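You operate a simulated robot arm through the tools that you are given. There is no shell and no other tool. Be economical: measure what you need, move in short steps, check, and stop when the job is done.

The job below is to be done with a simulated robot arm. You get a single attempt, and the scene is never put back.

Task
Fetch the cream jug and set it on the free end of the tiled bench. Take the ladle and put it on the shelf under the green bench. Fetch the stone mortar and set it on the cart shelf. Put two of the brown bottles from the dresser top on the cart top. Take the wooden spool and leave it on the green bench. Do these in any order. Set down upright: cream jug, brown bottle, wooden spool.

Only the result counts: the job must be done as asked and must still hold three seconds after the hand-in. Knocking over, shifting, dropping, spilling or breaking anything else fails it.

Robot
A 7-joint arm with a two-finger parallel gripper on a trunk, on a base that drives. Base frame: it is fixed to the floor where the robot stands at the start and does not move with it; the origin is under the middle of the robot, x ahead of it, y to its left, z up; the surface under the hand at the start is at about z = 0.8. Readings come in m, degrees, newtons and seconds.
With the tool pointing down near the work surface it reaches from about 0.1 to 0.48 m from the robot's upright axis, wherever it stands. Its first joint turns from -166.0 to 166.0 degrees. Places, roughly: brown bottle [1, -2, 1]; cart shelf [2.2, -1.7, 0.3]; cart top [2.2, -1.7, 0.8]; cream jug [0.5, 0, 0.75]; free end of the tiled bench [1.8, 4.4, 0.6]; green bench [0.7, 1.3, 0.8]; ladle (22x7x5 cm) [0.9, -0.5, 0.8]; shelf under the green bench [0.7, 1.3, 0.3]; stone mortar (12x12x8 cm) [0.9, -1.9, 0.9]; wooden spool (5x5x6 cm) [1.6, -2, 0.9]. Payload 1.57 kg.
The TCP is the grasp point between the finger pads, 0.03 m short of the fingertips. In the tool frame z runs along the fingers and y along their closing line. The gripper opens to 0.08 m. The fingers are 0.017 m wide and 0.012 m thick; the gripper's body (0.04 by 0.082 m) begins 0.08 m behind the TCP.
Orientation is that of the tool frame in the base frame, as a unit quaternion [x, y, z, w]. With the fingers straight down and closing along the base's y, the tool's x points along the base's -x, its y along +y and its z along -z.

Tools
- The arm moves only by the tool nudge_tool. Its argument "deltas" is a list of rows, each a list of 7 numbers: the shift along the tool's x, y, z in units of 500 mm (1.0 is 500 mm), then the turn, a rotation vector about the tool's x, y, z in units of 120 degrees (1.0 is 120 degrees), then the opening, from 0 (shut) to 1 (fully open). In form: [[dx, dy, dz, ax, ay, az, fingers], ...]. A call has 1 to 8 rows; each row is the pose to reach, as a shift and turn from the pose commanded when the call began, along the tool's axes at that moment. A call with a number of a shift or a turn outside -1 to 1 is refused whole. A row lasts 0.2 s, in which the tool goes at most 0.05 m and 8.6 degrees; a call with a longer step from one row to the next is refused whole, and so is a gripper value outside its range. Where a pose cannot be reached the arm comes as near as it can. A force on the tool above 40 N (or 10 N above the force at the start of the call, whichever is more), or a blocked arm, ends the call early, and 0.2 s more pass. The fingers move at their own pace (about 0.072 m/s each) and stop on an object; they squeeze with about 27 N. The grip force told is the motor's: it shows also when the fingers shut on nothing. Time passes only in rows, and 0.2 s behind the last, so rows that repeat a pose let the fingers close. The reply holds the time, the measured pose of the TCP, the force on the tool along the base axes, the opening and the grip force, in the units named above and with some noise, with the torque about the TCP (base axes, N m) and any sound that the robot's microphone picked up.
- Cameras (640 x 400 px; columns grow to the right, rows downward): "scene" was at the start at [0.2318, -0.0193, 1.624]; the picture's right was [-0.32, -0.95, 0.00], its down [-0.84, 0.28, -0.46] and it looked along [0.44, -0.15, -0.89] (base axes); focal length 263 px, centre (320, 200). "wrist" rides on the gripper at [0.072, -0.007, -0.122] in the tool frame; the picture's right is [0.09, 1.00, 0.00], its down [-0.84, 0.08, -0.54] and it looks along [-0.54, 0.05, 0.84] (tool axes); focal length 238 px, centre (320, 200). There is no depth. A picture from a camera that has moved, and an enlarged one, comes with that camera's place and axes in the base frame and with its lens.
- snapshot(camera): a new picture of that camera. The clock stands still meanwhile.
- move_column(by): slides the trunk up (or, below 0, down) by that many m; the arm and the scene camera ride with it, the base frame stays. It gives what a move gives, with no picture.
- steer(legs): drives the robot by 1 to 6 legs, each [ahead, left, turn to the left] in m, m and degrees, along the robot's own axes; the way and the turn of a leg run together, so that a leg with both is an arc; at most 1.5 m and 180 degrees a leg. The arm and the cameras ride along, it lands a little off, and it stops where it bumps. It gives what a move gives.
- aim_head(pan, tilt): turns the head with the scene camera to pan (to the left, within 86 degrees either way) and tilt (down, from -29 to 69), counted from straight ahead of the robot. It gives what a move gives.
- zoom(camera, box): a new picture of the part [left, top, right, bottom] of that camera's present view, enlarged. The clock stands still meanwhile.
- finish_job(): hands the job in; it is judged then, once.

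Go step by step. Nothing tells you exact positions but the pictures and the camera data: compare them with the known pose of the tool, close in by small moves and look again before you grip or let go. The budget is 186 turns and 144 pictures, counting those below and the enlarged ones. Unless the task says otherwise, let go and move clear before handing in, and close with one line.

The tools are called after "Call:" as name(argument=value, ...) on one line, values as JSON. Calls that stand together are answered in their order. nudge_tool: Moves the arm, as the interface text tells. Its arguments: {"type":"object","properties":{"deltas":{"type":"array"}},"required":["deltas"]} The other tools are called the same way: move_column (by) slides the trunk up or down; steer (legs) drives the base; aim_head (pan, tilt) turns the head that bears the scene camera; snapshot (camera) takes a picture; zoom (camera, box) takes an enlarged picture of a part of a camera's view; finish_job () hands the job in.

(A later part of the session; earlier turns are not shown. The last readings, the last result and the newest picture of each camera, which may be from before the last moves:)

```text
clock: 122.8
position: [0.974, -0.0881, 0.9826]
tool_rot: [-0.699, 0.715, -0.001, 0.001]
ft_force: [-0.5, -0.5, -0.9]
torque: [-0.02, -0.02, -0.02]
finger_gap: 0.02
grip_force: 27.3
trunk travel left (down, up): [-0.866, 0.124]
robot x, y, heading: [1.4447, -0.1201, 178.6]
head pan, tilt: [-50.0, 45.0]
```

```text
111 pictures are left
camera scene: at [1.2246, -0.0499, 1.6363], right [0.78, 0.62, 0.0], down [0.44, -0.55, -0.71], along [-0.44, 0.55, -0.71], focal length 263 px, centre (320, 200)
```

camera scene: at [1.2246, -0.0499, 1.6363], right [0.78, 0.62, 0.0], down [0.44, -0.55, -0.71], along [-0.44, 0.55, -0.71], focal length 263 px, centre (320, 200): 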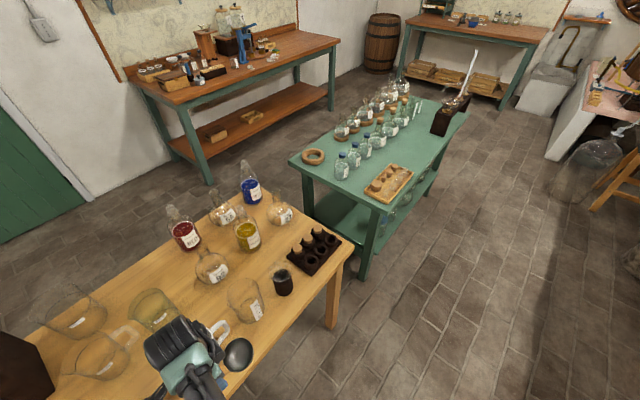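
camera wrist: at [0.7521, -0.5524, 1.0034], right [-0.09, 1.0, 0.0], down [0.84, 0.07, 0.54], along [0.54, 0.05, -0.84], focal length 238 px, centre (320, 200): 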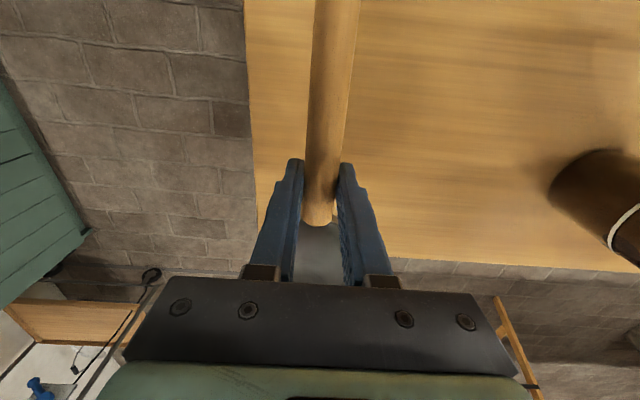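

The ladle is still held. I retract the arm 15 cm, then slide along to face the green bench's long side and look at its shelf.

Call:
nudge_tool(deltas=[[0, -0.08, 0, 0, 0, 0, 0], [0, -0.16, 0, 0, 0, 0, 0], [0, -0.24, 0, 0, 0, 0, 0], [0, -0.3, 0, 0, 0, 0, 0]])

Call:
steer(legs=[[0, -1.3, 1]])

Call:
aim_head(pan=0, tilt=50)

Call:
snapshot(camera="scene")

```text
clock: 123.8
position: [1.1251, -0.0943, 0.9828]
tool_rot: [-0.698, 0.716, -0.001, 0.0]
ft_force: [0.2, 0.7, -1.0]
torque: [-0.02, -0.01, -0.02]
finger_gap: 0.0201
grip_force: 27.6
trunk travel left (down, up): [-0.866, 0.124]
robot x, y, heading: [1.4429, -0.1141, 178.6]
head pan, tilt: [-50.0, 45.0]
```

```text
clock: 130.4
position: [1.1452, 1.2086, 0.9825]
tool_rot: [-0.705, 0.71, -0.001, 0.001]
ft_force: [1.0, 0.3, -0.8]
torque: [-0.01, 0.02, -0.01]
finger_gap: 0.0201
grip_force: 26.9
trunk travel left (down, up): [-0.866, 0.124]
robot x, y, heading: [1.4658, 1.1896, 179.5]
head pan, tilt: [-50.0, 45.0]
```

```text
clock: 131.5
position: [1.1458, 1.2089, 0.9825]
tool_rot: [-0.704, 0.711, 0.0, 0.001]
ft_force: [-0.8, 0.1, -0.4]
torque: [-0.01, 0.0, 0.01]
finger_gap: 0.0202
grip_force: 27.0
trunk travel left (down, up): [-0.866, 0.124]
robot x, y, heading: [1.4646, 1.1921, 179.7]
head pan, tilt: [0.0, 50.0]
```

```text
110 pictures are left
camera scene: at [1.22, 1.1917, 1.6295], right [0.01, 1.0, 0.0], down [0.77, -0.01, -0.64], along [-0.64, 0.01, -0.77], focal length 263 px, centre (320, 200)
```

scene: 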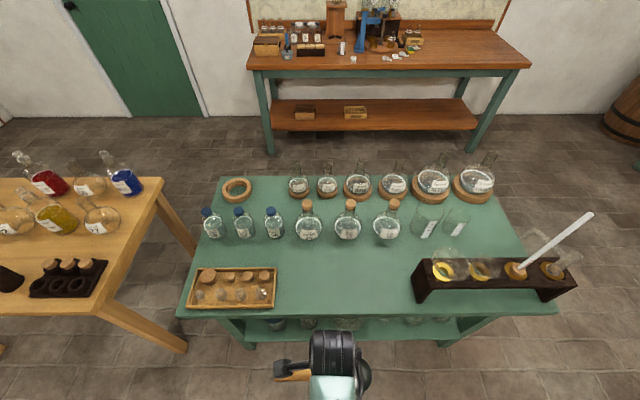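

I see the green bench spans x 0.42–0.98, y 0.72–1.9 and has glassware on the shelf's near side too. I lower the trunk and tilt the tool 45° forward so the wrist camera looks under the bench.

Call:
move_column(by=-0.45)

Call:
nudge_tool(deltas=[[0, 0.03, 0, -0.07, 0, 0, 0], [0, 0.06, 0, -0.14, 0, 0, 0], [0, 0.09, 0, -0.21, 0, 0, 0], [0, 0.12, 0, -0.28, 0, 0, 0], [0, 0.15, 0, -0.35, 0, 0, 0], [0, 0.15, 0, -0.375, 0, 0, 0], [0, 0.15, 0, -0.375, 0, 0, 0]])

Call:
snapshot(camera="scene")

Call:
snapshot(camera="wrist")

```text
refused: -0.45 is not a number from -0.4 to 0.4
```

```text
clock: 133.1
position: [1.0702, 1.21, 0.9832]
tool_rot: [-0.651, 0.656, 0.272, -0.269]
ft_force: [0.0, 0.2, -0.6]
torque: [-0.03, 0.02, 0.03]
finger_gap: 0.0204
grip_force: 27.2
trunk travel left (down, up): [-0.866, 0.124]
robot x, y, heading: [1.4663, 1.189, 179.3]
head pan, tilt: [0.0, 50.0]
```

```text
109 pictures are left
camera scene: at [1.2198, 1.1915, 1.6294], right [0.01, 1.0, 0.0], down [0.77, -0.01, -0.64], along [-0.64, 0.01, -0.77], focal length 263 px, centre (320, 200)
```

scene: 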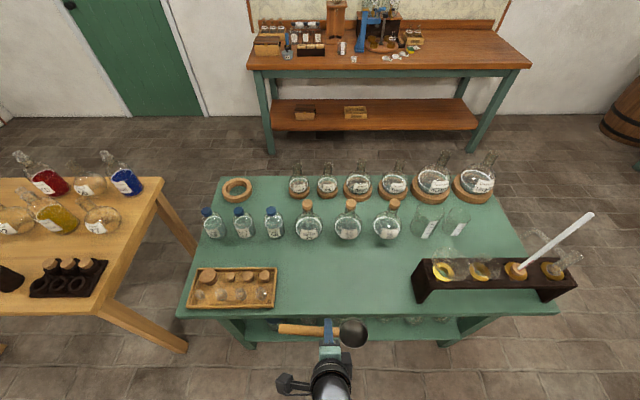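

```text
108 pictures are left
camera wrist: at [1.1604, 1.1363, 1.063], right [-0.71, -0.09, 0.7], down [0.34, 0.83, 0.44], along [-0.62, 0.55, -0.56], focal length 238 px, centre (320, 200)
```

wrist: 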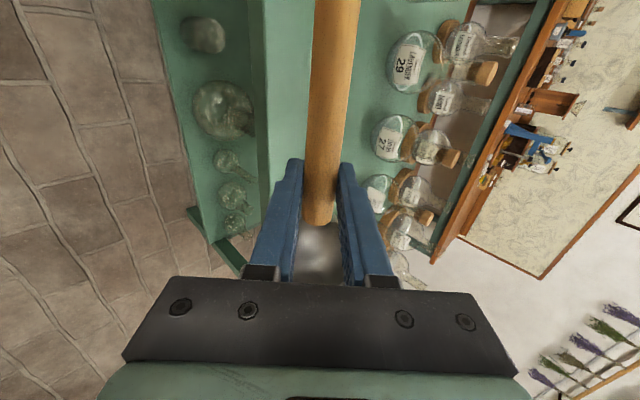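

The tilt works and the ladle stays level. The shelf has glassware along the aisle side, so I lower the trunk for a better view beneath the top.

Call:
move_column(by=-0.4)

Call:
snapshot(camera="wrist")

Call:
aim_head(pan=0, tilt=62)

Call:
snapshot(camera="scene")

```text
clock: 137.0
position: [1.0703, 1.2098, 0.5826]
tool_rot: [-0.651, 0.656, 0.271, -0.269]
ft_force: [-0.1, 1.0, -0.7]
torque: [-0.02, -0.03, -0.01]
finger_gap: 0.0204
grip_force: 27.0
trunk travel left (down, up): [-0.466, 0.524]
robot x, y, heading: [1.4669, 1.1896, 179.4]
head pan, tilt: [0.0, 50.0]
```

```text
107 pictures are left
camera wrist: at [1.1603, 1.1364, 0.6632], right [-0.71, -0.09, 0.7], down [0.34, 0.83, 0.44], along [-0.62, 0.55, -0.56], focal length 238 px, centre (320, 200)
```

wrist: 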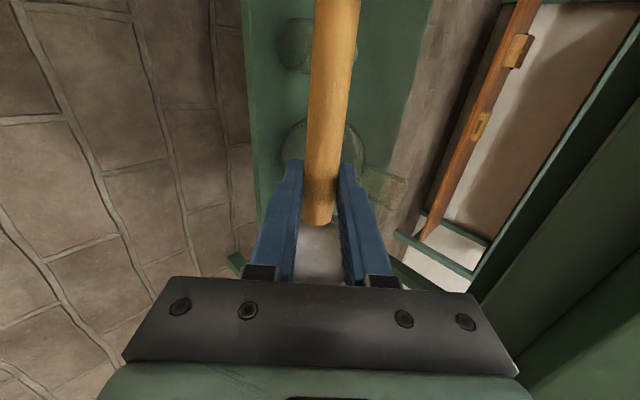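

```text
clock: 137.7
position: [1.0712, 1.2099, 0.5822]
tool_rot: [-0.65, 0.657, 0.271, -0.269]
ft_force: [-1.0, 0.6, -0.8]
torque: [0.0, 0.01, -0.04]
finger_gap: 0.0201
grip_force: 26.9
trunk travel left (down, up): [-0.466, 0.524]
robot x, y, heading: [1.4658, 1.188, 179.5]
head pan, tilt: [0.0, 62.0]
```

```text
106 pictures are left
camera scene: at [1.2326, 1.1914, 1.2146], right [0.01, 1.0, 0.0], down [0.88, -0.01, -0.47], along [-0.47, 0.0, -0.88], focal length 263 px, centre (320, 200)
```

scene: 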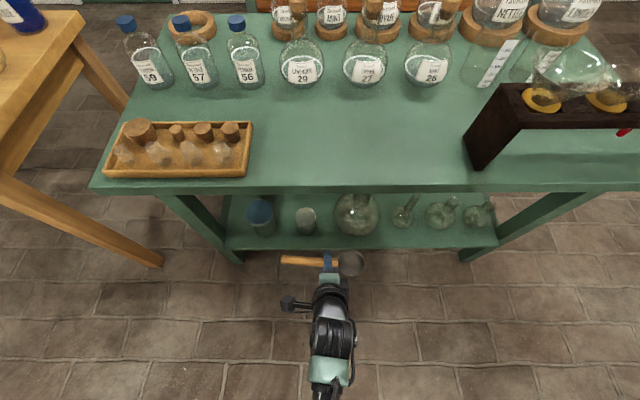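

The whole aisle side of the shelf is taken by a row of glass; the far (west) side looks free. I raise the trunk and go round the north end to the corridor side.

Call:
move_column(by=0.4)

Call:
steer(legs=[[0, -1.0, 0], [0.2, 0, 0], [0, -0.32, 0], [1.25, 0, 0], [0, 0, -178]])

Call:
steer(legs=[[-0.16, 0, 0], [0, -1.25, 0]])

Call:
aim_head(pan=0, tilt=50)

Call:
snapshot(camera="scene")

```text
clock: 141.5
position: [1.0709, 1.2101, 0.9836]
tool_rot: [-0.651, 0.656, 0.271, -0.269]
ft_force: [-0.5, -0.2, -0.8]
torque: [-0.02, 0.0, 0.01]
finger_gap: 0.0201
grip_force: 26.9
trunk travel left (down, up): [-0.866, 0.124]
robot x, y, heading: [1.4642, 1.1867, 179.6]
head pan, tilt: [0.0, 62.0]
```

```text
clock: 163.0
position: [0.4293, 2.4617, 0.9834]
tool_rot: [0.676, 0.63, 0.261, 0.28]
ft_force: [-0.1, 1.0, -0.4]
torque: [0.02, -0.02, 0.02]
finger_gap: 0.0202
grip_force: 26.7
trunk travel left (down, up): [-0.866, 0.124]
robot x, y, heading: [0.0368, 2.5052, -4.1]
head pan, tilt: [0.0, 62.0]
```

```text
clock: 170.2
position: [0.1887, 1.2611, 0.9828]
tool_rot: [0.674, 0.633, 0.261, 0.278]
ft_force: [-1.1, 0.5, 0.1]
torque: [0.04, 0.02, 0.0]
finger_gap: 0.0202
grip_force: 26.9
trunk travel left (down, up): [-0.866, 0.124]
robot x, y, heading: [-0.2036, 1.3003, -3.8]
head pan, tilt: [0.0, 62.0]
```

```text
clock: 170.9
position: [0.1901, 1.261, 0.9827]
tool_rot: [0.675, 0.632, 0.261, 0.279]
ft_force: [-0.1, 0.7, -1.3]
torque: [0.04, 0.02, 0.01]
finger_gap: 0.0202
grip_force: 26.9
trunk travel left (down, up): [-0.866, 0.124]
robot x, y, heading: [-0.2037, 1.3047, -3.6]
head pan, tilt: [0.0, 50.0]
```

```text
105 pictures are left
camera scene: at [0.0436, 1.2889, 1.6294], right [-0.06, -1.0, 0.0], down [-0.77, 0.05, -0.64], along [0.64, -0.04, -0.77], focal length 263 px, centre (320, 200)
```

scene: 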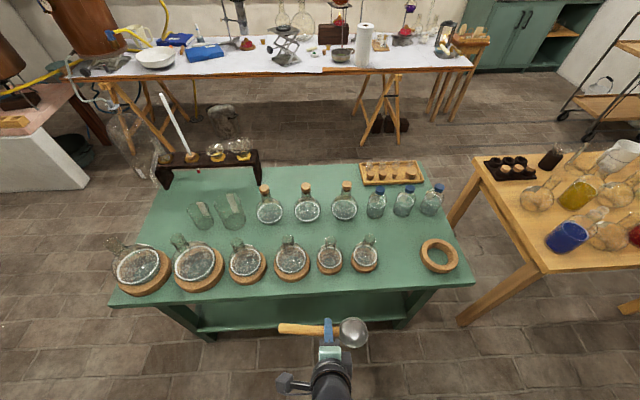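

From this side the shelf's visible strip looks empty. I lower the trunk and look under.

Call:
move_column(by=-0.4)

Call:
aim_head(pan=0, tilt=60)

Call:
snapshot(camera="scene")

Call:
snapshot(camera="wrist")

```text
clock: 174.7
position: [0.1892, 1.2607, 0.5826]
tool_rot: [0.674, 0.632, 0.262, 0.278]
ft_force: [-1.0, -0.3, -1.0]
torque: [0.02, 0.01, -0.01]
finger_gap: 0.0202
grip_force: 27.5
trunk travel left (down, up): [-0.466, 0.524]
robot x, y, heading: [-0.2061, 1.3032, -3.6]
head pan, tilt: [0.0, 50.0]
```

```text
clock: 175.4
position: [0.1891, 1.2606, 0.5828]
tool_rot: [0.673, 0.633, 0.261, 0.279]
ft_force: [0.3, 0.3, -0.2]
torque: [0.03, 0.02, -0.01]
finger_gap: 0.0204
grip_force: 26.3
trunk travel left (down, up): [-0.466, 0.524]
robot x, y, heading: [-0.2046, 1.3046, -3.5]
head pan, tilt: [0.0, 60.0]
```

```text
104 pictures are left
camera scene: at [0.0334, 1.2896, 1.2169], right [-0.06, -1.0, 0.0], down [-0.86, 0.05, -0.5], along [0.5, -0.03, -0.87], focal length 263 px, centre (320, 200)
```

scene: 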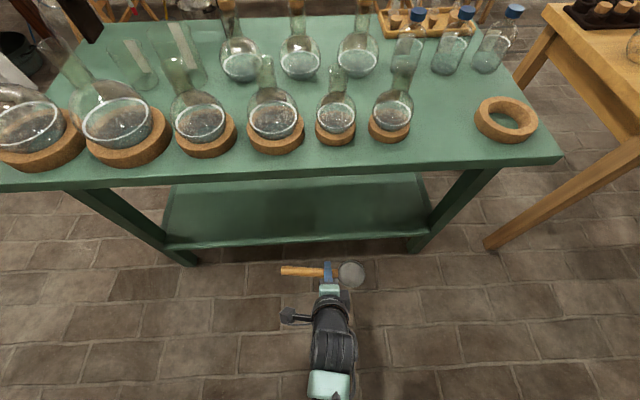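

```text
103 pictures are left
camera wrist: at [0.1018, 1.3374, 0.6631], right [0.71, 0.05, 0.7], down [-0.38, -0.81, 0.44], along [0.59, -0.58, -0.56], focal length 238 px, centre (320, 200)
```

wrist: 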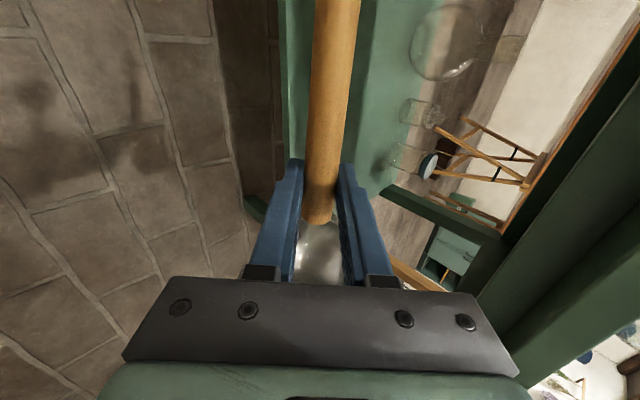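

The west strip of the shelf (x 0.38–0.72) is free. I lower the ladle to about z 0.41, drive in 0.2 m, and then extend the arm under the bench.

Call:
move_column(by=-0.17)

Call:
steer(legs=[[0.2, 0, 0]])

Call:
nudge_tool(deltas=[[0, 0.05, 0.05, 0, 0, 0, 0], [0, 0.1, 0.1, 0, 0, 0, 0], [0, 0.15, 0.15, 0, 0, 0, 0], [0, 0.15, 0.15, 0, 0, 0, 0]])

Call:
snapshot(camera="scene")

Call:
snapshot(camera="wrist")

```text
clock: 177.4
position: [0.1871, 1.2609, 0.4132]
tool_rot: [0.674, 0.633, 0.262, 0.278]
ft_force: [0.2, 0.2, -0.6]
torque: [0.03, 0.02, -0.02]
finger_gap: 0.0202
grip_force: 26.8
trunk travel left (down, up): [-0.296, 0.694]
robot x, y, heading: [-0.2076, 1.3038, -3.8]
head pan, tilt: [0.0, 60.0]
```

```text
clock: 179.0
position: [0.3914, 1.2469, 0.4125]
tool_rot: [0.675, 0.631, 0.261, 0.279]
ft_force: [-0.8, -0.2, 0.0]
torque: [0.03, -0.03, 0.0]
finger_gap: 0.0203
grip_force: 27.3
trunk travel left (down, up): [-0.296, 0.694]
robot x, y, heading: [-0.0032, 1.2908, -4.0]
head pan, tilt: [0.0, 60.0]
```

```text
clock: 180.0
position: [0.4957, 1.2414, 0.4129]
tool_rot: [0.675, 0.632, 0.261, 0.279]
ft_force: [0.6, 0.5, -1.0]
torque: [0.0, 0.04, 0.0]
finger_gap: 0.0203
grip_force: 27.3
trunk travel left (down, up): [-0.296, 0.694]
robot x, y, heading: [-0.0014, 1.29, -3.8]
head pan, tilt: [0.0, 60.0]
```

```text
102 pictures are left
camera scene: at [0.2344, 1.2757, 1.0469], right [-0.07, -1.0, 0.0], down [-0.86, 0.06, -0.5], along [0.5, -0.03, -0.87], focal length 263 px, centre (320, 200)
```

scene: 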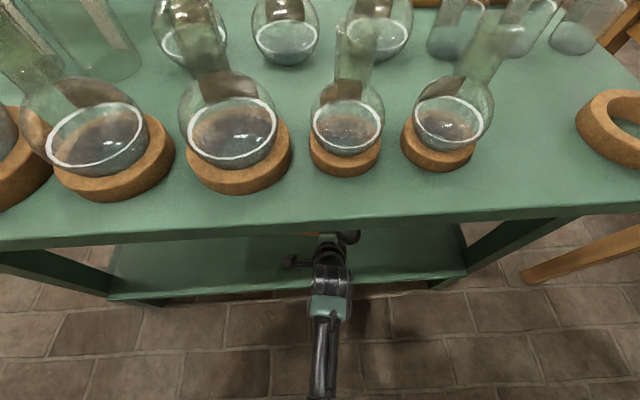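

```text
101 pictures are left
camera wrist: at [0.4094, 1.317, 0.492], right [0.71, 0.04, 0.7], down [-0.38, -0.81, 0.44], along [0.59, -0.58, -0.56], focal length 238 px, centre (320, 200)
```

wrist: 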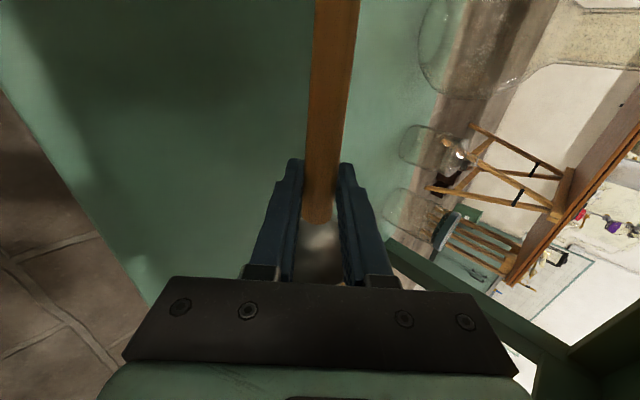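

The ladle is over the shelf, about 12 cm inside its edge and clear of the glass row. I lower gently until contact.

Call:
nudge_tool(deltas=[[0, -0.02, 0.02, 0, 0, 0, 0], [0, -0.034, 0.034, 0, 0, 0, 0], [0, -0.048, 0.048, 0, 0, 0, 0], [0, -0.06, 0.06, 0, 0, 0, 0], [0, -0.072, 0.072, 0, 0, 0, 0], [0, -0.084, 0.084, 0, 0, 0, 0], [0, -0.096, 0.096, 0, 0, 0, 0], [0, -0.108, 0.108, 0, 0, 0, 0]])

Call:
snapshot(camera="wrist")

```text
clock: 181.8
position: [0.4963, 1.2391, 0.3384]
tool_rot: [0.674, 0.632, 0.262, 0.28]
ft_force: [-1.0, 0.7, 2.1]
torque: [-0.2, 0.03, -0.08]
finger_gap: 0.02
grip_force: 26.9
trunk travel left (down, up): [-0.296, 0.694]
robot x, y, heading: [-0.003, 1.2909, -3.7]
head pan, tilt: [0.0, 60.0]
```

```text
100 pictures are left
camera wrist: at [0.4095, 1.3166, 0.4169], right [0.71, 0.05, 0.7], down [-0.38, -0.81, 0.44], along [0.59, -0.58, -0.56], focal length 238 px, centre (320, 200)
```

wrist: 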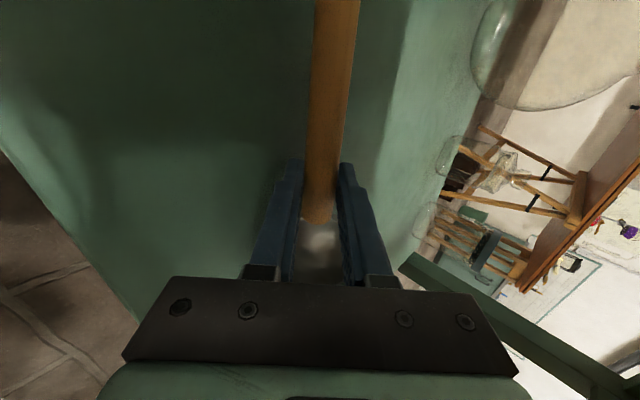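

Light contact shows (2 N, small torque). I open slightly while easing up, then back out along the finger axis.

Call:
nudge_tool(deltas=[[0, 0, 0, 0, 0, 0, 0.35], [0, 0.006, -0.006, 0, 0, 0, 0.5], [0, 0.008, -0.008, 0, 0, 0, 0.5], [0, 0.008, -0.03, 0, 0, 0, 0.5], [0, 0.008, -0.08, 0, 0, 0, 0.5], [0, 0.008, -0.14, 0, 0, 0, 0.5]])

Call:
snapshot(camera="wrist")

Call:
snapshot(camera="scene")

```text
clock: 183.2
position: [0.448, 1.2426, 0.3878]
tool_rot: [0.675, 0.631, 0.261, 0.279]
ft_force: [0.5, 0.5, 1.0]
torque: [-0.01, 0.03, 0.04]
finger_gap: 0.0399
grip_force: 0.0
trunk travel left (down, up): [-0.296, 0.694]
robot x, y, heading: [-0.0043, 1.2896, -3.5]
head pan, tilt: [0.0, 60.0]
```

```text
99 pictures are left
camera wrist: at [0.3617, 1.3196, 0.4679], right [0.71, 0.04, 0.7], down [-0.38, -0.81, 0.44], along [0.59, -0.58, -0.56], focal length 238 px, centre (320, 200)
```

wrist: 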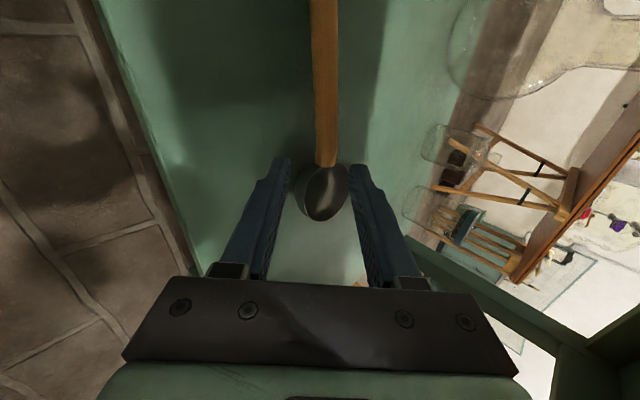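

```text
98 pictures are left
camera scene: at [0.2343, 1.2757, 1.0469], right [-0.07, -1.0, 0.0], down [-0.86, 0.06, -0.5], along [0.5, -0.03, -0.87], focal length 263 px, centre (320, 200)
```

scene: 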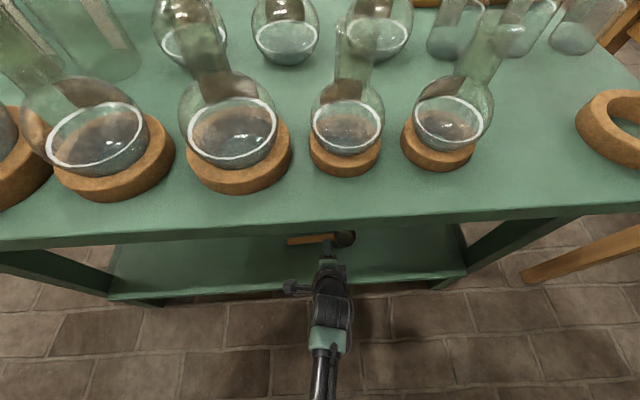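

The ladle lies on the shelf. I back out, raise the trunk, and drive round the west side of the work table to the dresser, facing -y.

Call:
steer(legs=[[-0.2, 0, 0]])

Call:
move_column(by=0.4)

Call:
move_column(by=0.29)

Call:
steer(legs=[[0, 0, -86], [1.3, 0.05, 0], [1.1, 0, 0], [0, 1.1, 0]])

Call:
nudge_tool(deltas=[[0, 0, 0, 0.07, 0, 0, 1], [0, 0, 0, 0.14, 0, 0, 1], [0, 0, 0, 0.21, 0, 0, 1], [0, 0, 0, 0.28, 0, 0, 1], [0, 0, 0, 0.35, 0, 0, 1], [0, 0, 0, 0.375, 0, 0, 1], [0, 0, 0, 0.375, 0, 0, 1]])

Call:
aim_head(pan=0, tilt=40)

Call:
snapshot(camera="scene")

```text
clock: 184.8
position: [0.2545, 1.2558, 0.3878]
tool_rot: [0.675, 0.631, 0.261, 0.279]
ft_force: [-0.6, 0.4, 0.0]
torque: [-0.01, 0.01, 0.01]
finger_gap: 0.04
grip_force: 0.0
trunk travel left (down, up): [-0.296, 0.694]
robot x, y, heading: [-0.2022, 1.305, -3.9]
head pan, tilt: [0.0, 60.0]
```

```text
clock: 188.6
position: [0.2528, 1.2563, 0.7876]
tool_rot: [0.675, 0.631, 0.261, 0.279]
ft_force: [-0.2, -0.5, -0.3]
torque: [-0.03, -0.01, 0.01]
finger_gap: 0.04
grip_force: 0.0
trunk travel left (down, up): [-0.696, 0.294]
robot x, y, heading: [-0.2003, 1.3054, -3.7]
head pan, tilt: [0.0, 60.0]
```

```text
clock: 191.5
position: [0.254, 1.2555, 1.0767]
tool_rot: [0.676, 0.631, 0.26, 0.279]
ft_force: [0.4, 0.7, -0.7]
torque: [0.07, 0.02, -0.03]
finger_gap: 0.0401
grip_force: 0.1
trunk travel left (down, up): [-0.986, 0.004]
robot x, y, heading: [-0.1986, 1.3038, -3.7]
head pan, tilt: [0.0, 60.0]
```

```text
clock: 212.4
position: [0.9342, -1.586, 1.0778]
tool_rot: [0.924, 0.004, 0.002, 0.382]
ft_force: [-0.1, -0.5, 0.6]
torque: [-0.01, 0.0, -0.06]
finger_gap: 0.0399
grip_force: 0.1
trunk travel left (down, up): [-0.986, 0.004]
robot x, y, heading: [0.9451, -1.13, -89.4]
head pan, tilt: [0.0, 60.0]
```

```text
clock: 214.0
position: [0.933, -1.5873, 1.0772]
tool_rot: [1.0, 0.005, 0.0, -0.001]
ft_force: [0.5, 0.4, 0.1]
torque: [0.01, -0.01, -0.01]
finger_gap: 0.0801
grip_force: 0.1
trunk travel left (down, up): [-0.986, 0.004]
robot x, y, heading: [0.9472, -1.1343, -89.4]
head pan, tilt: [0.0, 60.0]
```

```text
clock: 214.8
position: [0.9331, -1.5857, 1.0785]
tool_rot: [1.0, 0.005, 0.0, -0.001]
ft_force: [-0.2, -0.6, 0.1]
torque: [0.01, -0.01, 0.02]
finger_gap: 0.0797
grip_force: 0.0
trunk travel left (down, up): [-0.986, 0.004]
robot x, y, heading: [0.9482, -1.1319, -89.5]
head pan, tilt: [0.0, 40.0]
```

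```text
97 pictures are left
camera scene: at [0.9499, -1.386, 1.7636], right [-1.0, -0.01, 0.0], down [-0.01, 0.64, -0.77], along [0.01, -0.77, -0.64], focal length 263 px, centre (320, 200)
```

scene: 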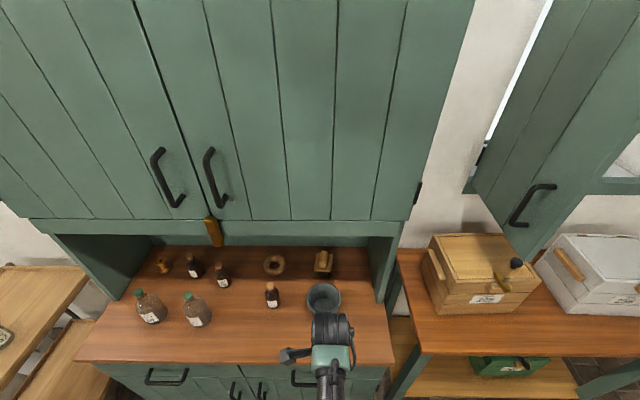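

I see the dresser top with several bottles, the mortar at right below the gripper and little wooden things at the back. I zoom in to identify them.

Call:
zoom(camera="scene", box=[100, 230, 400, 370])

```text
2.13 times, centred on (250, 300) of scene
camera zoom: at [0.9499, -1.386, 1.7636], right [-1.0, -0.01, 0.0], down [-0.01, 0.64, -0.77], along [0.01, -0.77, -0.64], focal length 560 px, centre (469, -13)
```

zoom: 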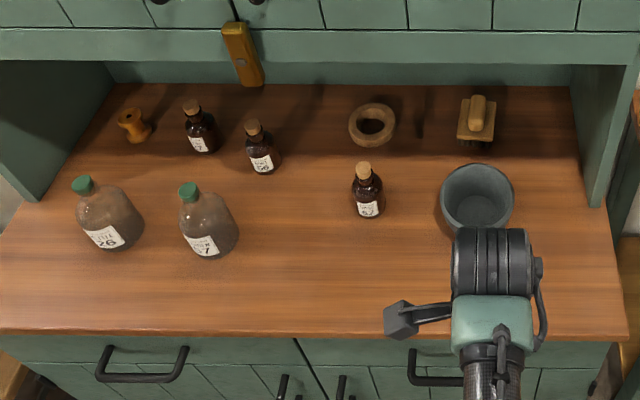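

Three dark-brown corked bottles stand at about (1.12,-1.85), (1.31,-1.92), (1.43,-1.96), the spool at (1.56,-1.99), and the mortar at (0.94,-1.84). The cupboard overhangs the back, so I'll grip with fingers tilted forward and closing sideways; I turn the tool accordingly.

Call:
nudge_tool(deltas=[[0, 0, 0, 0, 0, -0.07, 1], [0, 0, 0, 0, 0, -0.14, 1], [0, 0, 0, 0, 0, -0.21, 1], [0, 0, 0, 0, 0, -0.28, 1], [0, 0, 0, 0, 0, -0.35, 1], [0, 0, 0, 0, 0, -0.42, 1], [0, 0, 0, 0, 0, -0.49, 1], [0, 0, 0, 0, 0, -0.56, 1]])

Call:
nudge_tool(deltas=[[0, 0, 0, 0, 0, -0.07, 1], [0, 0, 0, 0, 0, -0.14, 1], [0, 0, 0, 0, 0, -0.192, 1], [0, 0, 0, 0, 0, -0.192, 1]])

Call:
nudge_tool(deltas=[[0, 0, 0, 0, -0.07, 0, 1], [0, 0, 0, 0, -0.14, 0, 1], [0, 0, 0, 0, -0.21, 0, 1], [0, 0, 0, 0, -0.28, 0, 1], [0, 0, 0, 0, -0.35, 0, 1], [0, 0, 0, 0, -0.375, 0, 1], [0, 0, 0, 0, -0.375, 0, 1]])

Call:
snapshot(camera="wrist")

Call:
aim_head(pan=60, tilt=40)

Call:
snapshot(camera="scene")

```text
clock: 216.6
position: [0.9338, -1.5847, 1.0782]
tool_rot: [0.829, 0.559, 0.001, -0.001]
ft_force: [0.3, 0.6, -0.8]
torque: [-0.04, 0.0, 0.0]
finger_gap: 0.08
grip_force: 0.1
trunk travel left (down, up): [-0.986, 0.004]
robot x, y, heading: [0.9468, -1.1316, -89.3]
head pan, tilt: [0.0, 40.0]
```

```text
clock: 217.6
position: [0.9338, -1.5852, 1.0774]
tool_rot: [0.702, 0.713, 0.001, 0.0]
ft_force: [0.9, -0.1, -0.4]
torque: [0.0, -0.01, 0.0]
finger_gap: 0.08
grip_force: 0.0
trunk travel left (down, up): [-0.986, 0.004]
robot x, y, heading: [0.9437, -1.1302, -89.5]
head pan, tilt: [0.0, 40.0]
```

```text
clock: 219.2
position: [0.9323, -1.5858, 1.077]
tool_rot: [0.648, 0.658, -0.269, 0.273]
ft_force: [0.7, -0.2, 0.3]
torque: [0.0, 0.0, -0.04]
finger_gap: 0.08
grip_force: 0.0
trunk travel left (down, up): [-0.986, 0.004]
robot x, y, heading: [0.9421, -1.1306, -89.3]
head pan, tilt: [0.0, 40.0]
```

```text
95 pictures are left
camera wrist: at [0.9234, -1.4503, 1.1115], right [0.99, 0.08, -0.07], down [0.08, -0.21, 0.97], along [0.06, -0.97, -0.21], focal length 238 px, centre (320, 200)
```

wrist: 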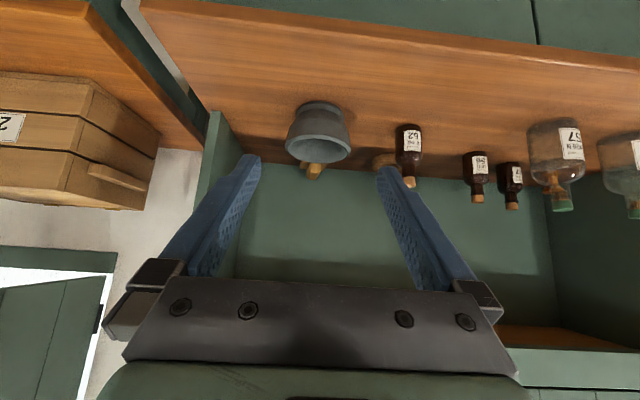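

```text
clock: 220.5
position: [0.9335, -1.5855, 1.0792]
tool_rot: [0.649, 0.658, -0.268, 0.272]
ft_force: [0.2, -0.2, -0.6]
torque: [-0.03, 0.03, -0.01]
finger_gap: 0.0801
grip_force: 0.1
trunk travel left (down, up): [-0.986, 0.004]
robot x, y, heading: [0.9485, -1.1305, -89.5]
head pan, tilt: [60.0, 40.0]
```

```text
94 pictures are left
camera scene: at [1.023, -1.3429, 1.7636], right [-0.49, -0.87, 0.0], down [-0.56, 0.32, -0.77], along [0.67, -0.38, -0.64], focal length 263 px, centre (320, 200)
```

scene: 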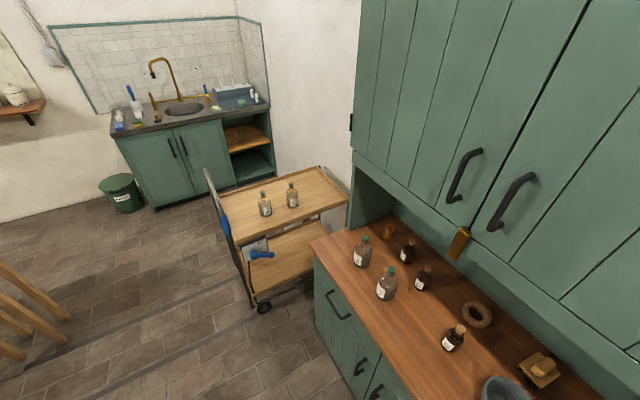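

Useful side view: the mortar tapers to a narrow foot. I zoom in on it and on the cart.

Call:
zoom(camera="wrist", box=[260, 80, 580, 230])

Call:
zoom(camera="scene", box=[180, 150, 380, 320])

```text
2.00 times, centred on (420, 155) of wrist
camera zoom: at [0.9235, -1.4504, 1.1115], right [0.99, 0.08, -0.06], down [0.08, -0.21, 0.97], along [0.06, -0.97, -0.21], focal length 477 px, centre (120, 290)
```

zoom: 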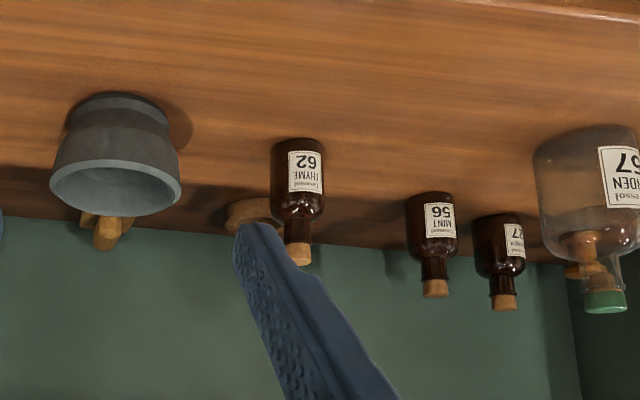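

```text
2.35 times, centred on (280, 235) of scene
camera zoom: at [1.023, -1.3429, 1.7636], right [-0.49, -0.87, 0.0], down [-0.56, 0.32, -0.77], along [0.67, -0.38, -0.64], focal length 618 px, centre (414, 118)
```

zoom: 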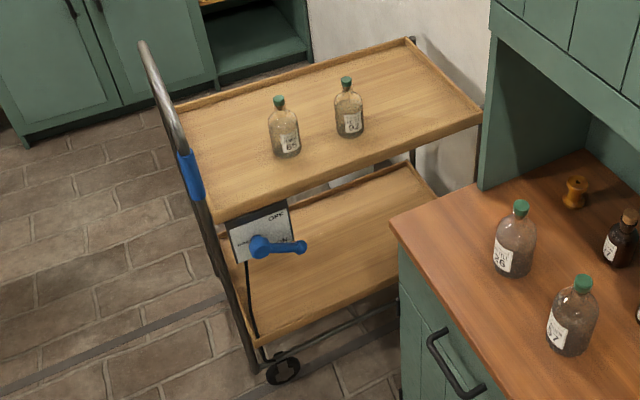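

The cart (x 1.94–2.35, y -2.07…-1.40) has a switch box on its near corner, so I'll serve it from its east side. First bottle 62 at about (1.12, -1.87): I drive up in front of it.

Call:
steer(legs=[[0, 0.18, 0], [0.2, 0, 0]])

Call:
snapshot(camera="wrist")

Call:
aim_head(pan=0, tilt=65)

Call:
snapshot(camera="scene")

```text
clock: 223.2
position: [1.1117, -1.7806, 1.0791]
tool_rot: [0.65, 0.657, -0.269, 0.272]
ft_force: [0.0, -0.2, 0.1]
torque: [0.02, 0.03, -0.02]
finger_gap: 0.0799
grip_force: 0.0
trunk travel left (down, up): [-0.986, 0.004]
robot x, y, heading: [1.1221, -1.3292, -89.5]
head pan, tilt: [60.0, 40.0]
```

```text
91 pictures are left
camera wrist: at [1.1024, -1.6452, 1.1118], right [1.0, 0.07, -0.07], down [0.08, -0.21, 0.97], along [0.06, -0.98, -0.21], focal length 238 px, centre (320, 200)
```

wrist: 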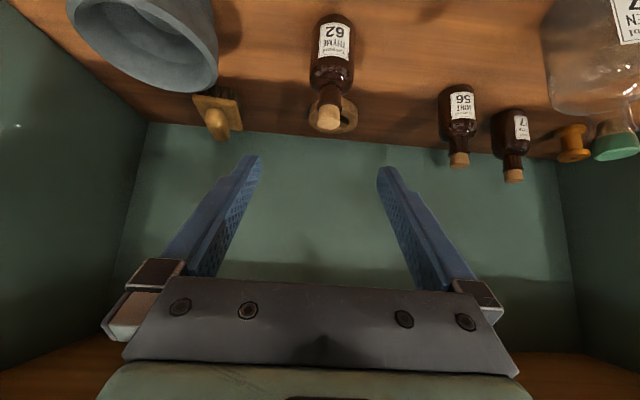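

```text
clock: 224.5
position: [1.1102, -1.7817, 1.0768]
tool_rot: [0.65, 0.657, -0.268, 0.271]
ft_force: [0.0, 0.2, 0.2]
torque: [0.01, 0.03, 0.0]
finger_gap: 0.0801
grip_force: 0.2
trunk travel left (down, up): [-0.986, 0.004]
robot x, y, heading: [1.1268, -1.3254, -89.8]
head pan, tilt: [0.0, 65.0]
```

```text
90 pictures are left
camera scene: at [1.1289, -1.5577, 1.7313], right [-1.0, -0.01, 0.0], down [-0.01, 0.91, -0.42], along [0.0, -0.42, -0.91], focal length 263 px, centre (320, 200)
```

scene: 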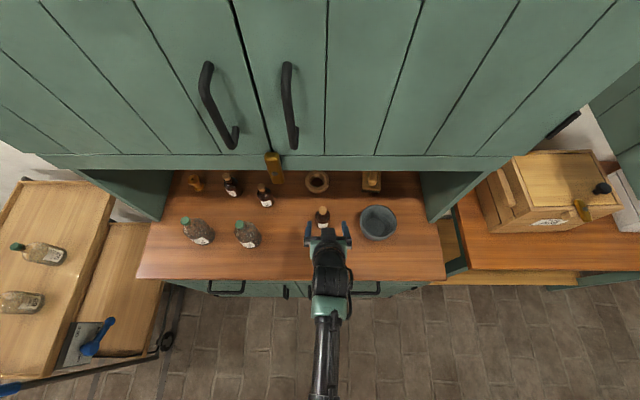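

Bottle 62 stands at (1.12, -1.863), z 0.86–0.985. I shift and slide in along the finger axis, stopping short to check.

Call:
nudge_tool(deltas=[[0.06, 0.01, 0, 0, 0, 0, 1], [0.115, 0.019, 0, 0, 0, 0, 1], [0.115, 0.019, 0.08, 0, 0, 0, 1], [0.115, 0.019, 0.16, 0, 0, 0, 1], [0.115, 0.019, 0.22, 0, 0, 0, 1]])

Call:
snapshot(camera="wrist")

```text
clock: 225.7
position: [1.1207, -1.8185, 0.9587]
tool_rot: [0.65, 0.656, -0.27, 0.271]
ft_force: [-0.1, -0.5, -0.1]
torque: [-0.03, 0.0, 0.04]
finger_gap: 0.0798
grip_force: 0.1
trunk travel left (down, up): [-0.986, 0.004]
robot x, y, heading: [1.1241, -1.3269, -89.7]
head pan, tilt: [0.0, 65.0]
```

```text
89 pictures are left
camera wrist: at [1.1122, -1.6828, 0.9926], right [1.0, 0.07, -0.06], down [0.08, -0.21, 0.97], along [0.06, -0.98, -0.21], focal length 238 px, centre (320, 200)
```

wrist: 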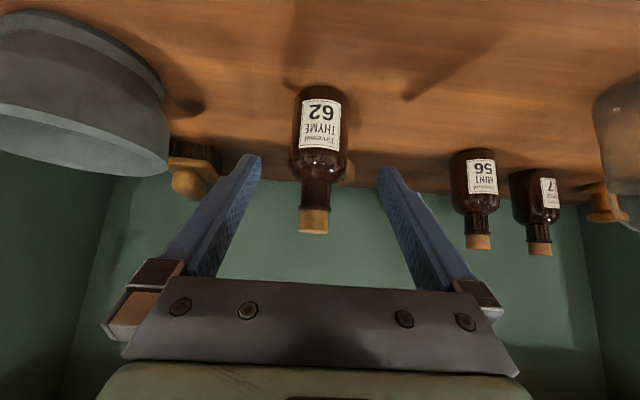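

Centred. I go the last 6 cm in and close.

Call:
nudge_tool(deltas=[[0, 0, 0.06, 0, 0, 0, 1], [0, 0, 0.1, 0, 0, 0, 1], [0, 0, 0.124, 0, 0, 0, 1], [0, 0, 0.124, 0, 0, 0, 0], [0, 0, 0.124, 0, 0, 0, 0], [0, 0, 0.124, 0, 0, 0, 0], [0, 0, 0.124, 0, 0, 0, 0]])

Call:
snapshot(camera="wrist")

```text
clock: 227.3
position: [1.1213, -1.8463, 0.9297]
tool_rot: [0.65, 0.656, -0.27, 0.272]
ft_force: [0.1, -0.6, 2.2]
torque: [-0.17, 0.05, 0.0]
finger_gap: 0.0488
grip_force: 27.3
out of reach, approached as far as the arm can: row 2, 3, 4, 5, 6, 7
trunk travel left (down, up): [-0.986, 0.004]
robot x, y, heading: [1.1243, -1.3261, -89.6]
head pan, tilt: [0.0, 65.0]
```

```text
88 pictures are left
camera wrist: at [1.1118, -1.7102, 0.9639], right [1.0, 0.07, -0.07], down [0.08, -0.21, 0.97], along [0.06, -0.98, -0.21], focal length 238 px, centre (320, 200)
```

wrist: 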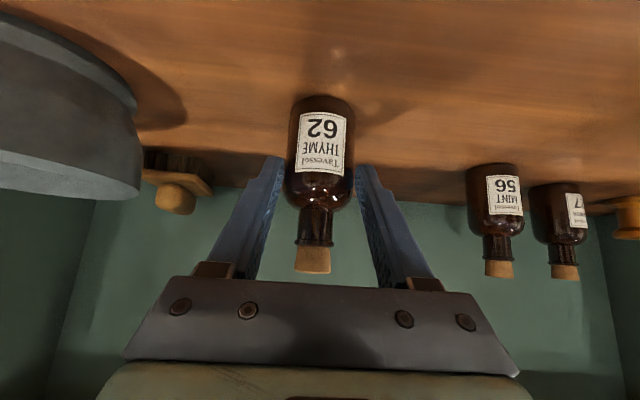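

The arm reached its limit and the fingertips only hold the near part. I reopen, creep the base 2.5 cm forward, lower 1.5 cm and grip again properly.

Call:
nudge_tool(deltas=[[0, 0, 0, 0, 0, 0, 1], [0, 0, 0, 0, 0, 0, 1], [0, 0, 0, 0, 0, 0, 1]])

Call:
steer(legs=[[0.025, 0, 0]])

Call:
move_column(by=-0.015)

Call:
snapshot(camera="wrist")

```text
clock: 228.1
position: [1.1205, -1.8466, 0.9295]
tool_rot: [0.651, 0.656, -0.269, 0.27]
ft_force: [-0.3, -1.3, -0.2]
torque: [0.01, -0.05, 0.02]
finger_gap: 0.0802
grip_force: 0.1
trunk travel left (down, up): [-0.986, 0.004]
robot x, y, heading: [1.1243, -1.3276, -89.9]
head pan, tilt: [0.0, 65.0]
```

```text
clock: 228.9
position: [1.122, -1.8681, 0.9318]
tool_rot: [0.65, 0.656, -0.27, 0.273]
ft_force: [-0.3, 0.1, -0.2]
torque: [-0.04, 0.03, 0.0]
finger_gap: 0.0799
grip_force: 0.1
trunk travel left (down, up): [-0.986, 0.004]
robot x, y, heading: [1.1261, -1.3535, -89.7]
head pan, tilt: [0.0, 65.0]
```

```text
clock: 229.5
position: [1.122, -1.8699, 0.9142]
tool_rot: [0.651, 0.656, -0.268, 0.271]
ft_force: [0.2, -0.2, -1.0]
torque: [0.0, -0.04, -0.01]
finger_gap: 0.0799
grip_force: 0.0
trunk travel left (down, up): [-0.971, 0.019]
robot x, y, heading: [1.1262, -1.3506, -89.4]
head pan, tilt: [0.0, 65.0]
```

```text
87 pictures are left
camera wrist: at [1.1121, -1.7342, 0.9486], right [1.0, 0.07, -0.06], down [0.08, -0.21, 0.97], along [0.06, -0.97, -0.21], focal length 238 px, centre (320, 200)
```

wrist: 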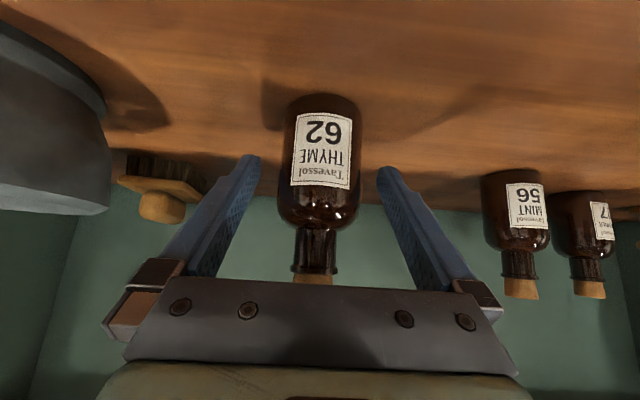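

Bottle well between the pads. Close and lift slightly.

Call:
nudge_tool(deltas=[[0, 0, 0, 0, 0, 0, 0], [0, 0, 0, 0, 0, 0, 0], [0, 0, 0, 0, 0, 0, 0], [0, 0, 0, 0, 0, 0, 0]])

Call:
nudge_tool(deltas=[[-0.03, 0, -0.03, 0, 0, 0, 0], [-0.06, 0, -0.06, 0, 0, 0, 0], [-0.09, 0, -0.09, 0, 0, 0, 0]])

Call:
snapshot(camera="wrist")

```text
clock: 230.5
position: [1.1199, -1.8699, 0.9146]
tool_rot: [0.651, 0.656, -0.269, 0.271]
ft_force: [0.8, -1.4, -0.3]
torque: [0.03, -0.03, -0.01]
finger_gap: 0.0495
grip_force: 27.2
trunk travel left (down, up): [-0.971, 0.019]
robot x, y, heading: [1.1284, -1.3512, -89.9]
head pan, tilt: [0.0, 65.0]
```

```text
clock: 231.3
position: [1.1196, -1.8687, 0.9763]
tool_rot: [0.651, 0.657, -0.268, 0.271]
ft_force: [0.2, 1.0, -2.4]
torque: [0.05, 0.02, 0.0]
finger_gap: 0.05
grip_force: 27.5
trunk travel left (down, up): [-0.971, 0.019]
robot x, y, heading: [1.1287, -1.3528, -89.7]
head pan, tilt: [0.0, 65.0]
```

```text
86 pictures are left
camera wrist: at [1.112, -1.7333, 1.0111], right [1.0, 0.07, -0.07], down [0.08, -0.21, 0.97], along [0.06, -0.97, -0.22], focal length 238 px, centre (320, 200)
```

wrist: 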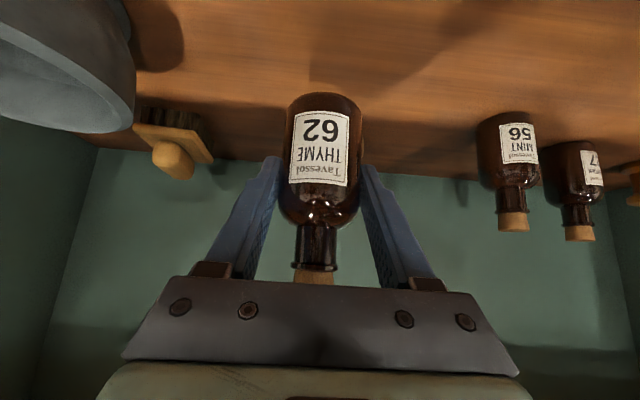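

The bottle is held upright. I back off, turn to face -x, and reverse east past the cart, then slide down along its east side.

Call:
steer(legs=[[-0.4, 0, 0], [0, 0, -90], [-0.9, 0, 0], [-0.9, 0, 0]])

Call:
aim_head(pan=30, tilt=45)

Call:
snapshot(camera="scene")

```text
clock: 246.2
position: [2.3885, -0.9585, 0.978]
tool_rot: [0.924, -0.008, -0.382, -0.003]
ft_force: [0.1, 0.0, -2.0]
torque: [0.01, -0.04, 0.0]
finger_gap: 0.0498
grip_force: 27.1
trunk travel left (down, up): [-0.971, 0.019]
robot x, y, heading: [2.9052, -0.978, 179.0]
head pan, tilt: [0.0, 65.0]
```

```text
clock: 247.2
position: [2.3881, -0.9577, 0.9772]
tool_rot: [0.924, -0.009, -0.382, -0.004]
ft_force: [-0.7, -1.0, -2.1]
torque: [0.01, 0.02, 0.0]
finger_gap: 0.0495
grip_force: 27.0
trunk travel left (down, up): [-0.971, 0.019]
robot x, y, heading: [2.9088, -0.9785, 178.7]
head pan, tilt: [30.0, 45.0]
```

```text
85 pictures are left
camera scene: at [2.666, -1.0115, 1.7412], right [-0.48, 0.88, 0.0], down [0.62, 0.34, -0.71], along [-0.62, -0.34, -0.71], focal length 263 px, centre (320, 200)
```

scene: 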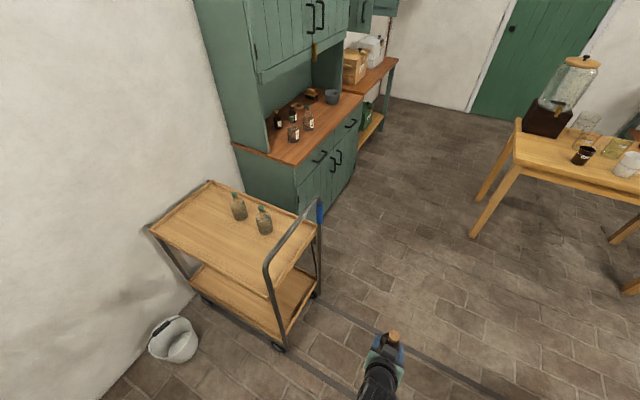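

A bucket stands at (2.62, -2.04) by the wall; otherwise the cart's east side is open and its shelf is empty there. I keep clear of the handle, slide south, then approach with the bottle.

Call:
steer(legs=[[-0.15, 0, 0], [0, 0.63, 1], [0.25, 0, 0]])

Call:
aim_head(pan=0, tilt=60)

Call:
snapshot(camera="scene")

Call:
snapshot(camera="wrist")

```text
clock: 253.1
position: [2.2797, -1.6092, 0.9774]
tool_rot: [0.924, 0.006, -0.382, 0.003]
ft_force: [0.4, 0.3, -1.1]
torque: [-0.01, -0.01, -0.03]
finger_gap: 0.0496
grip_force: 26.8
trunk travel left (down, up): [-0.971, 0.019]
robot x, y, heading: [2.7976, -1.6116, -179.4]
head pan, tilt: [30.0, 45.0]
```

```text
clock: 254.1
position: [2.2797, -1.6097, 0.9774]
tool_rot: [0.924, 0.006, -0.382, 0.002]
ft_force: [-0.3, 0.4, -2.3]
torque: [-0.02, -0.02, -0.01]
finger_gap: 0.0497
grip_force: 26.5
trunk travel left (down, up): [-0.971, 0.019]
robot x, y, heading: [2.797, -1.6124, -179.4]
head pan, tilt: [0.0, 60.0]
```

```text
84 pictures are left
camera scene: at [2.5626, -1.6141, 1.722], right [-0.01, 1.0, 0.0], down [0.87, 0.01, -0.5], along [-0.5, 0.0, -0.87], focal length 263 px, centre (320, 200)
```

scene: 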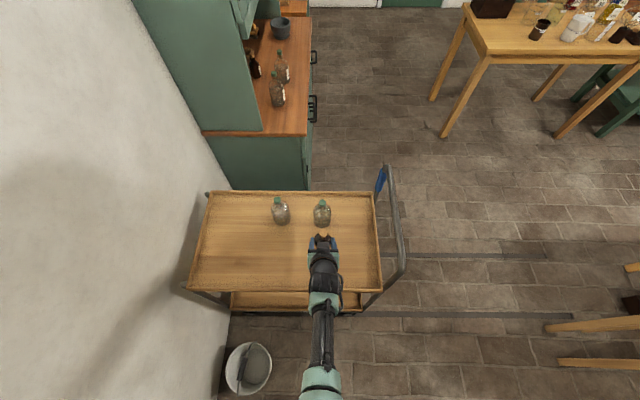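

```text
83 pictures are left
camera wrist: at [2.4162, -1.6017, 1.0111], right [0.08, -0.99, -0.06], down [-0.21, -0.08, 0.97], along [-0.97, -0.06, -0.21], focal length 238 px, centre (320, 200)
```

wrist: 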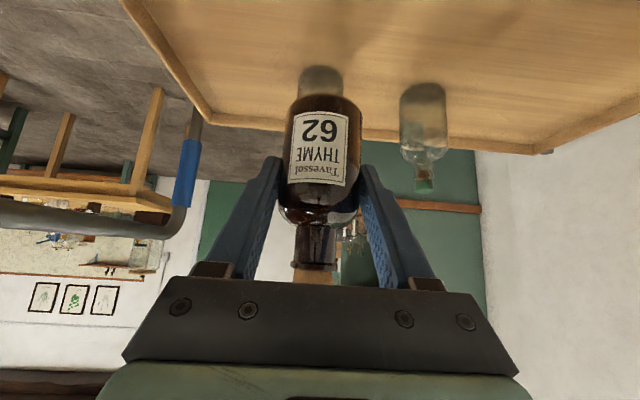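

The bottle hangs over the free east half of the cart top. I lower with the trunk, then gently by the arm to contact.

Call:
move_column(by=-0.1)

Call:
nudge_tool(deltas=[[0.008, 0, 0.008, 0, 0, 0, 0], [0.014, 0, 0.014, 0, 0, 0, 0], [0.02, 0, 0.02, 0, 0, 0, 0], [0.026, 0, 0.026, 0, 0, 0, 0]])

Call:
snapshot(camera="wrist")

```text
clock: 255.4
position: [2.2804, -1.6089, 0.8768]
tool_rot: [0.924, 0.006, -0.382, 0.003]
ft_force: [0.2, -0.5, -2.1]
torque: [-0.03, -0.03, 0.02]
finger_gap: 0.0497
grip_force: 27.0
trunk travel left (down, up): [-0.871, 0.119]
robot x, y, heading: [2.7965, -1.6092, -179.5]
head pan, tilt: [0.0, 60.0]
```

```text
clock: 256.4
position: [2.2792, -1.6083, 0.8581]
tool_rot: [0.924, 0.006, -0.382, 0.002]
ft_force: [-0.7, -0.5, -1.5]
torque: [0.01, -0.02, 0.02]
finger_gap: 0.0497
grip_force: 27.2
trunk travel left (down, up): [-0.871, 0.119]
robot x, y, heading: [2.7975, -1.6172, -179.4]
head pan, tilt: [0.0, 60.0]
```

```text
82 pictures are left
camera wrist: at [2.4159, -1.6017, 0.892], right [0.08, -0.99, -0.07], down [-0.21, -0.08, 0.97], along [-0.97, -0.06, -0.22], focal length 238 px, centre (320, 200)
```

wrist: 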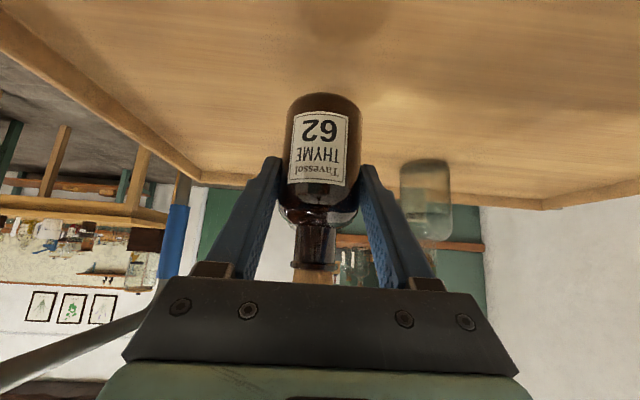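

Not touching yet; continue down in small steps.

Call:
nudge_tool(deltas=[[0.006, 0, 0.006, 0, 0, 0, 0], [0.012, 0, 0.012, 0, 0, 0, 0], [0.018, 0, 0.018, 0, 0, 0, 0], [0.024, 0, 0.024, 0, 0, 0, 0], [0.03, 0, 0.03, 0, 0, 0, 0], [0.036, 0, 0.036, 0, 0, 0, 0]])

Call:
snapshot(camera="wrist")

```text
clock: 257.8
position: [2.279, -1.6095, 0.8338]
tool_rot: [0.924, 0.006, -0.381, 0.002]
ft_force: [-0.2, 0.2, -2.1]
torque: [0.02, 0.0, 0.01]
finger_gap: 0.0496
grip_force: 26.7
trunk travel left (down, up): [-0.871, 0.119]
robot x, y, heading: [2.8002, -1.6085, -179.5]
head pan, tilt: [0.0, 60.0]
```

```text
81 pictures are left
camera wrist: at [2.4162, -1.6016, 0.8672], right [0.08, -0.99, -0.06], down [-0.21, -0.08, 0.97], along [-0.97, -0.06, -0.21], focal length 238 px, centre (320, 200)
```

wrist: 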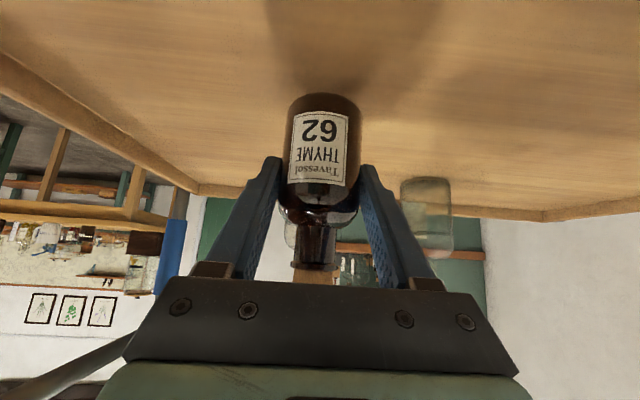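

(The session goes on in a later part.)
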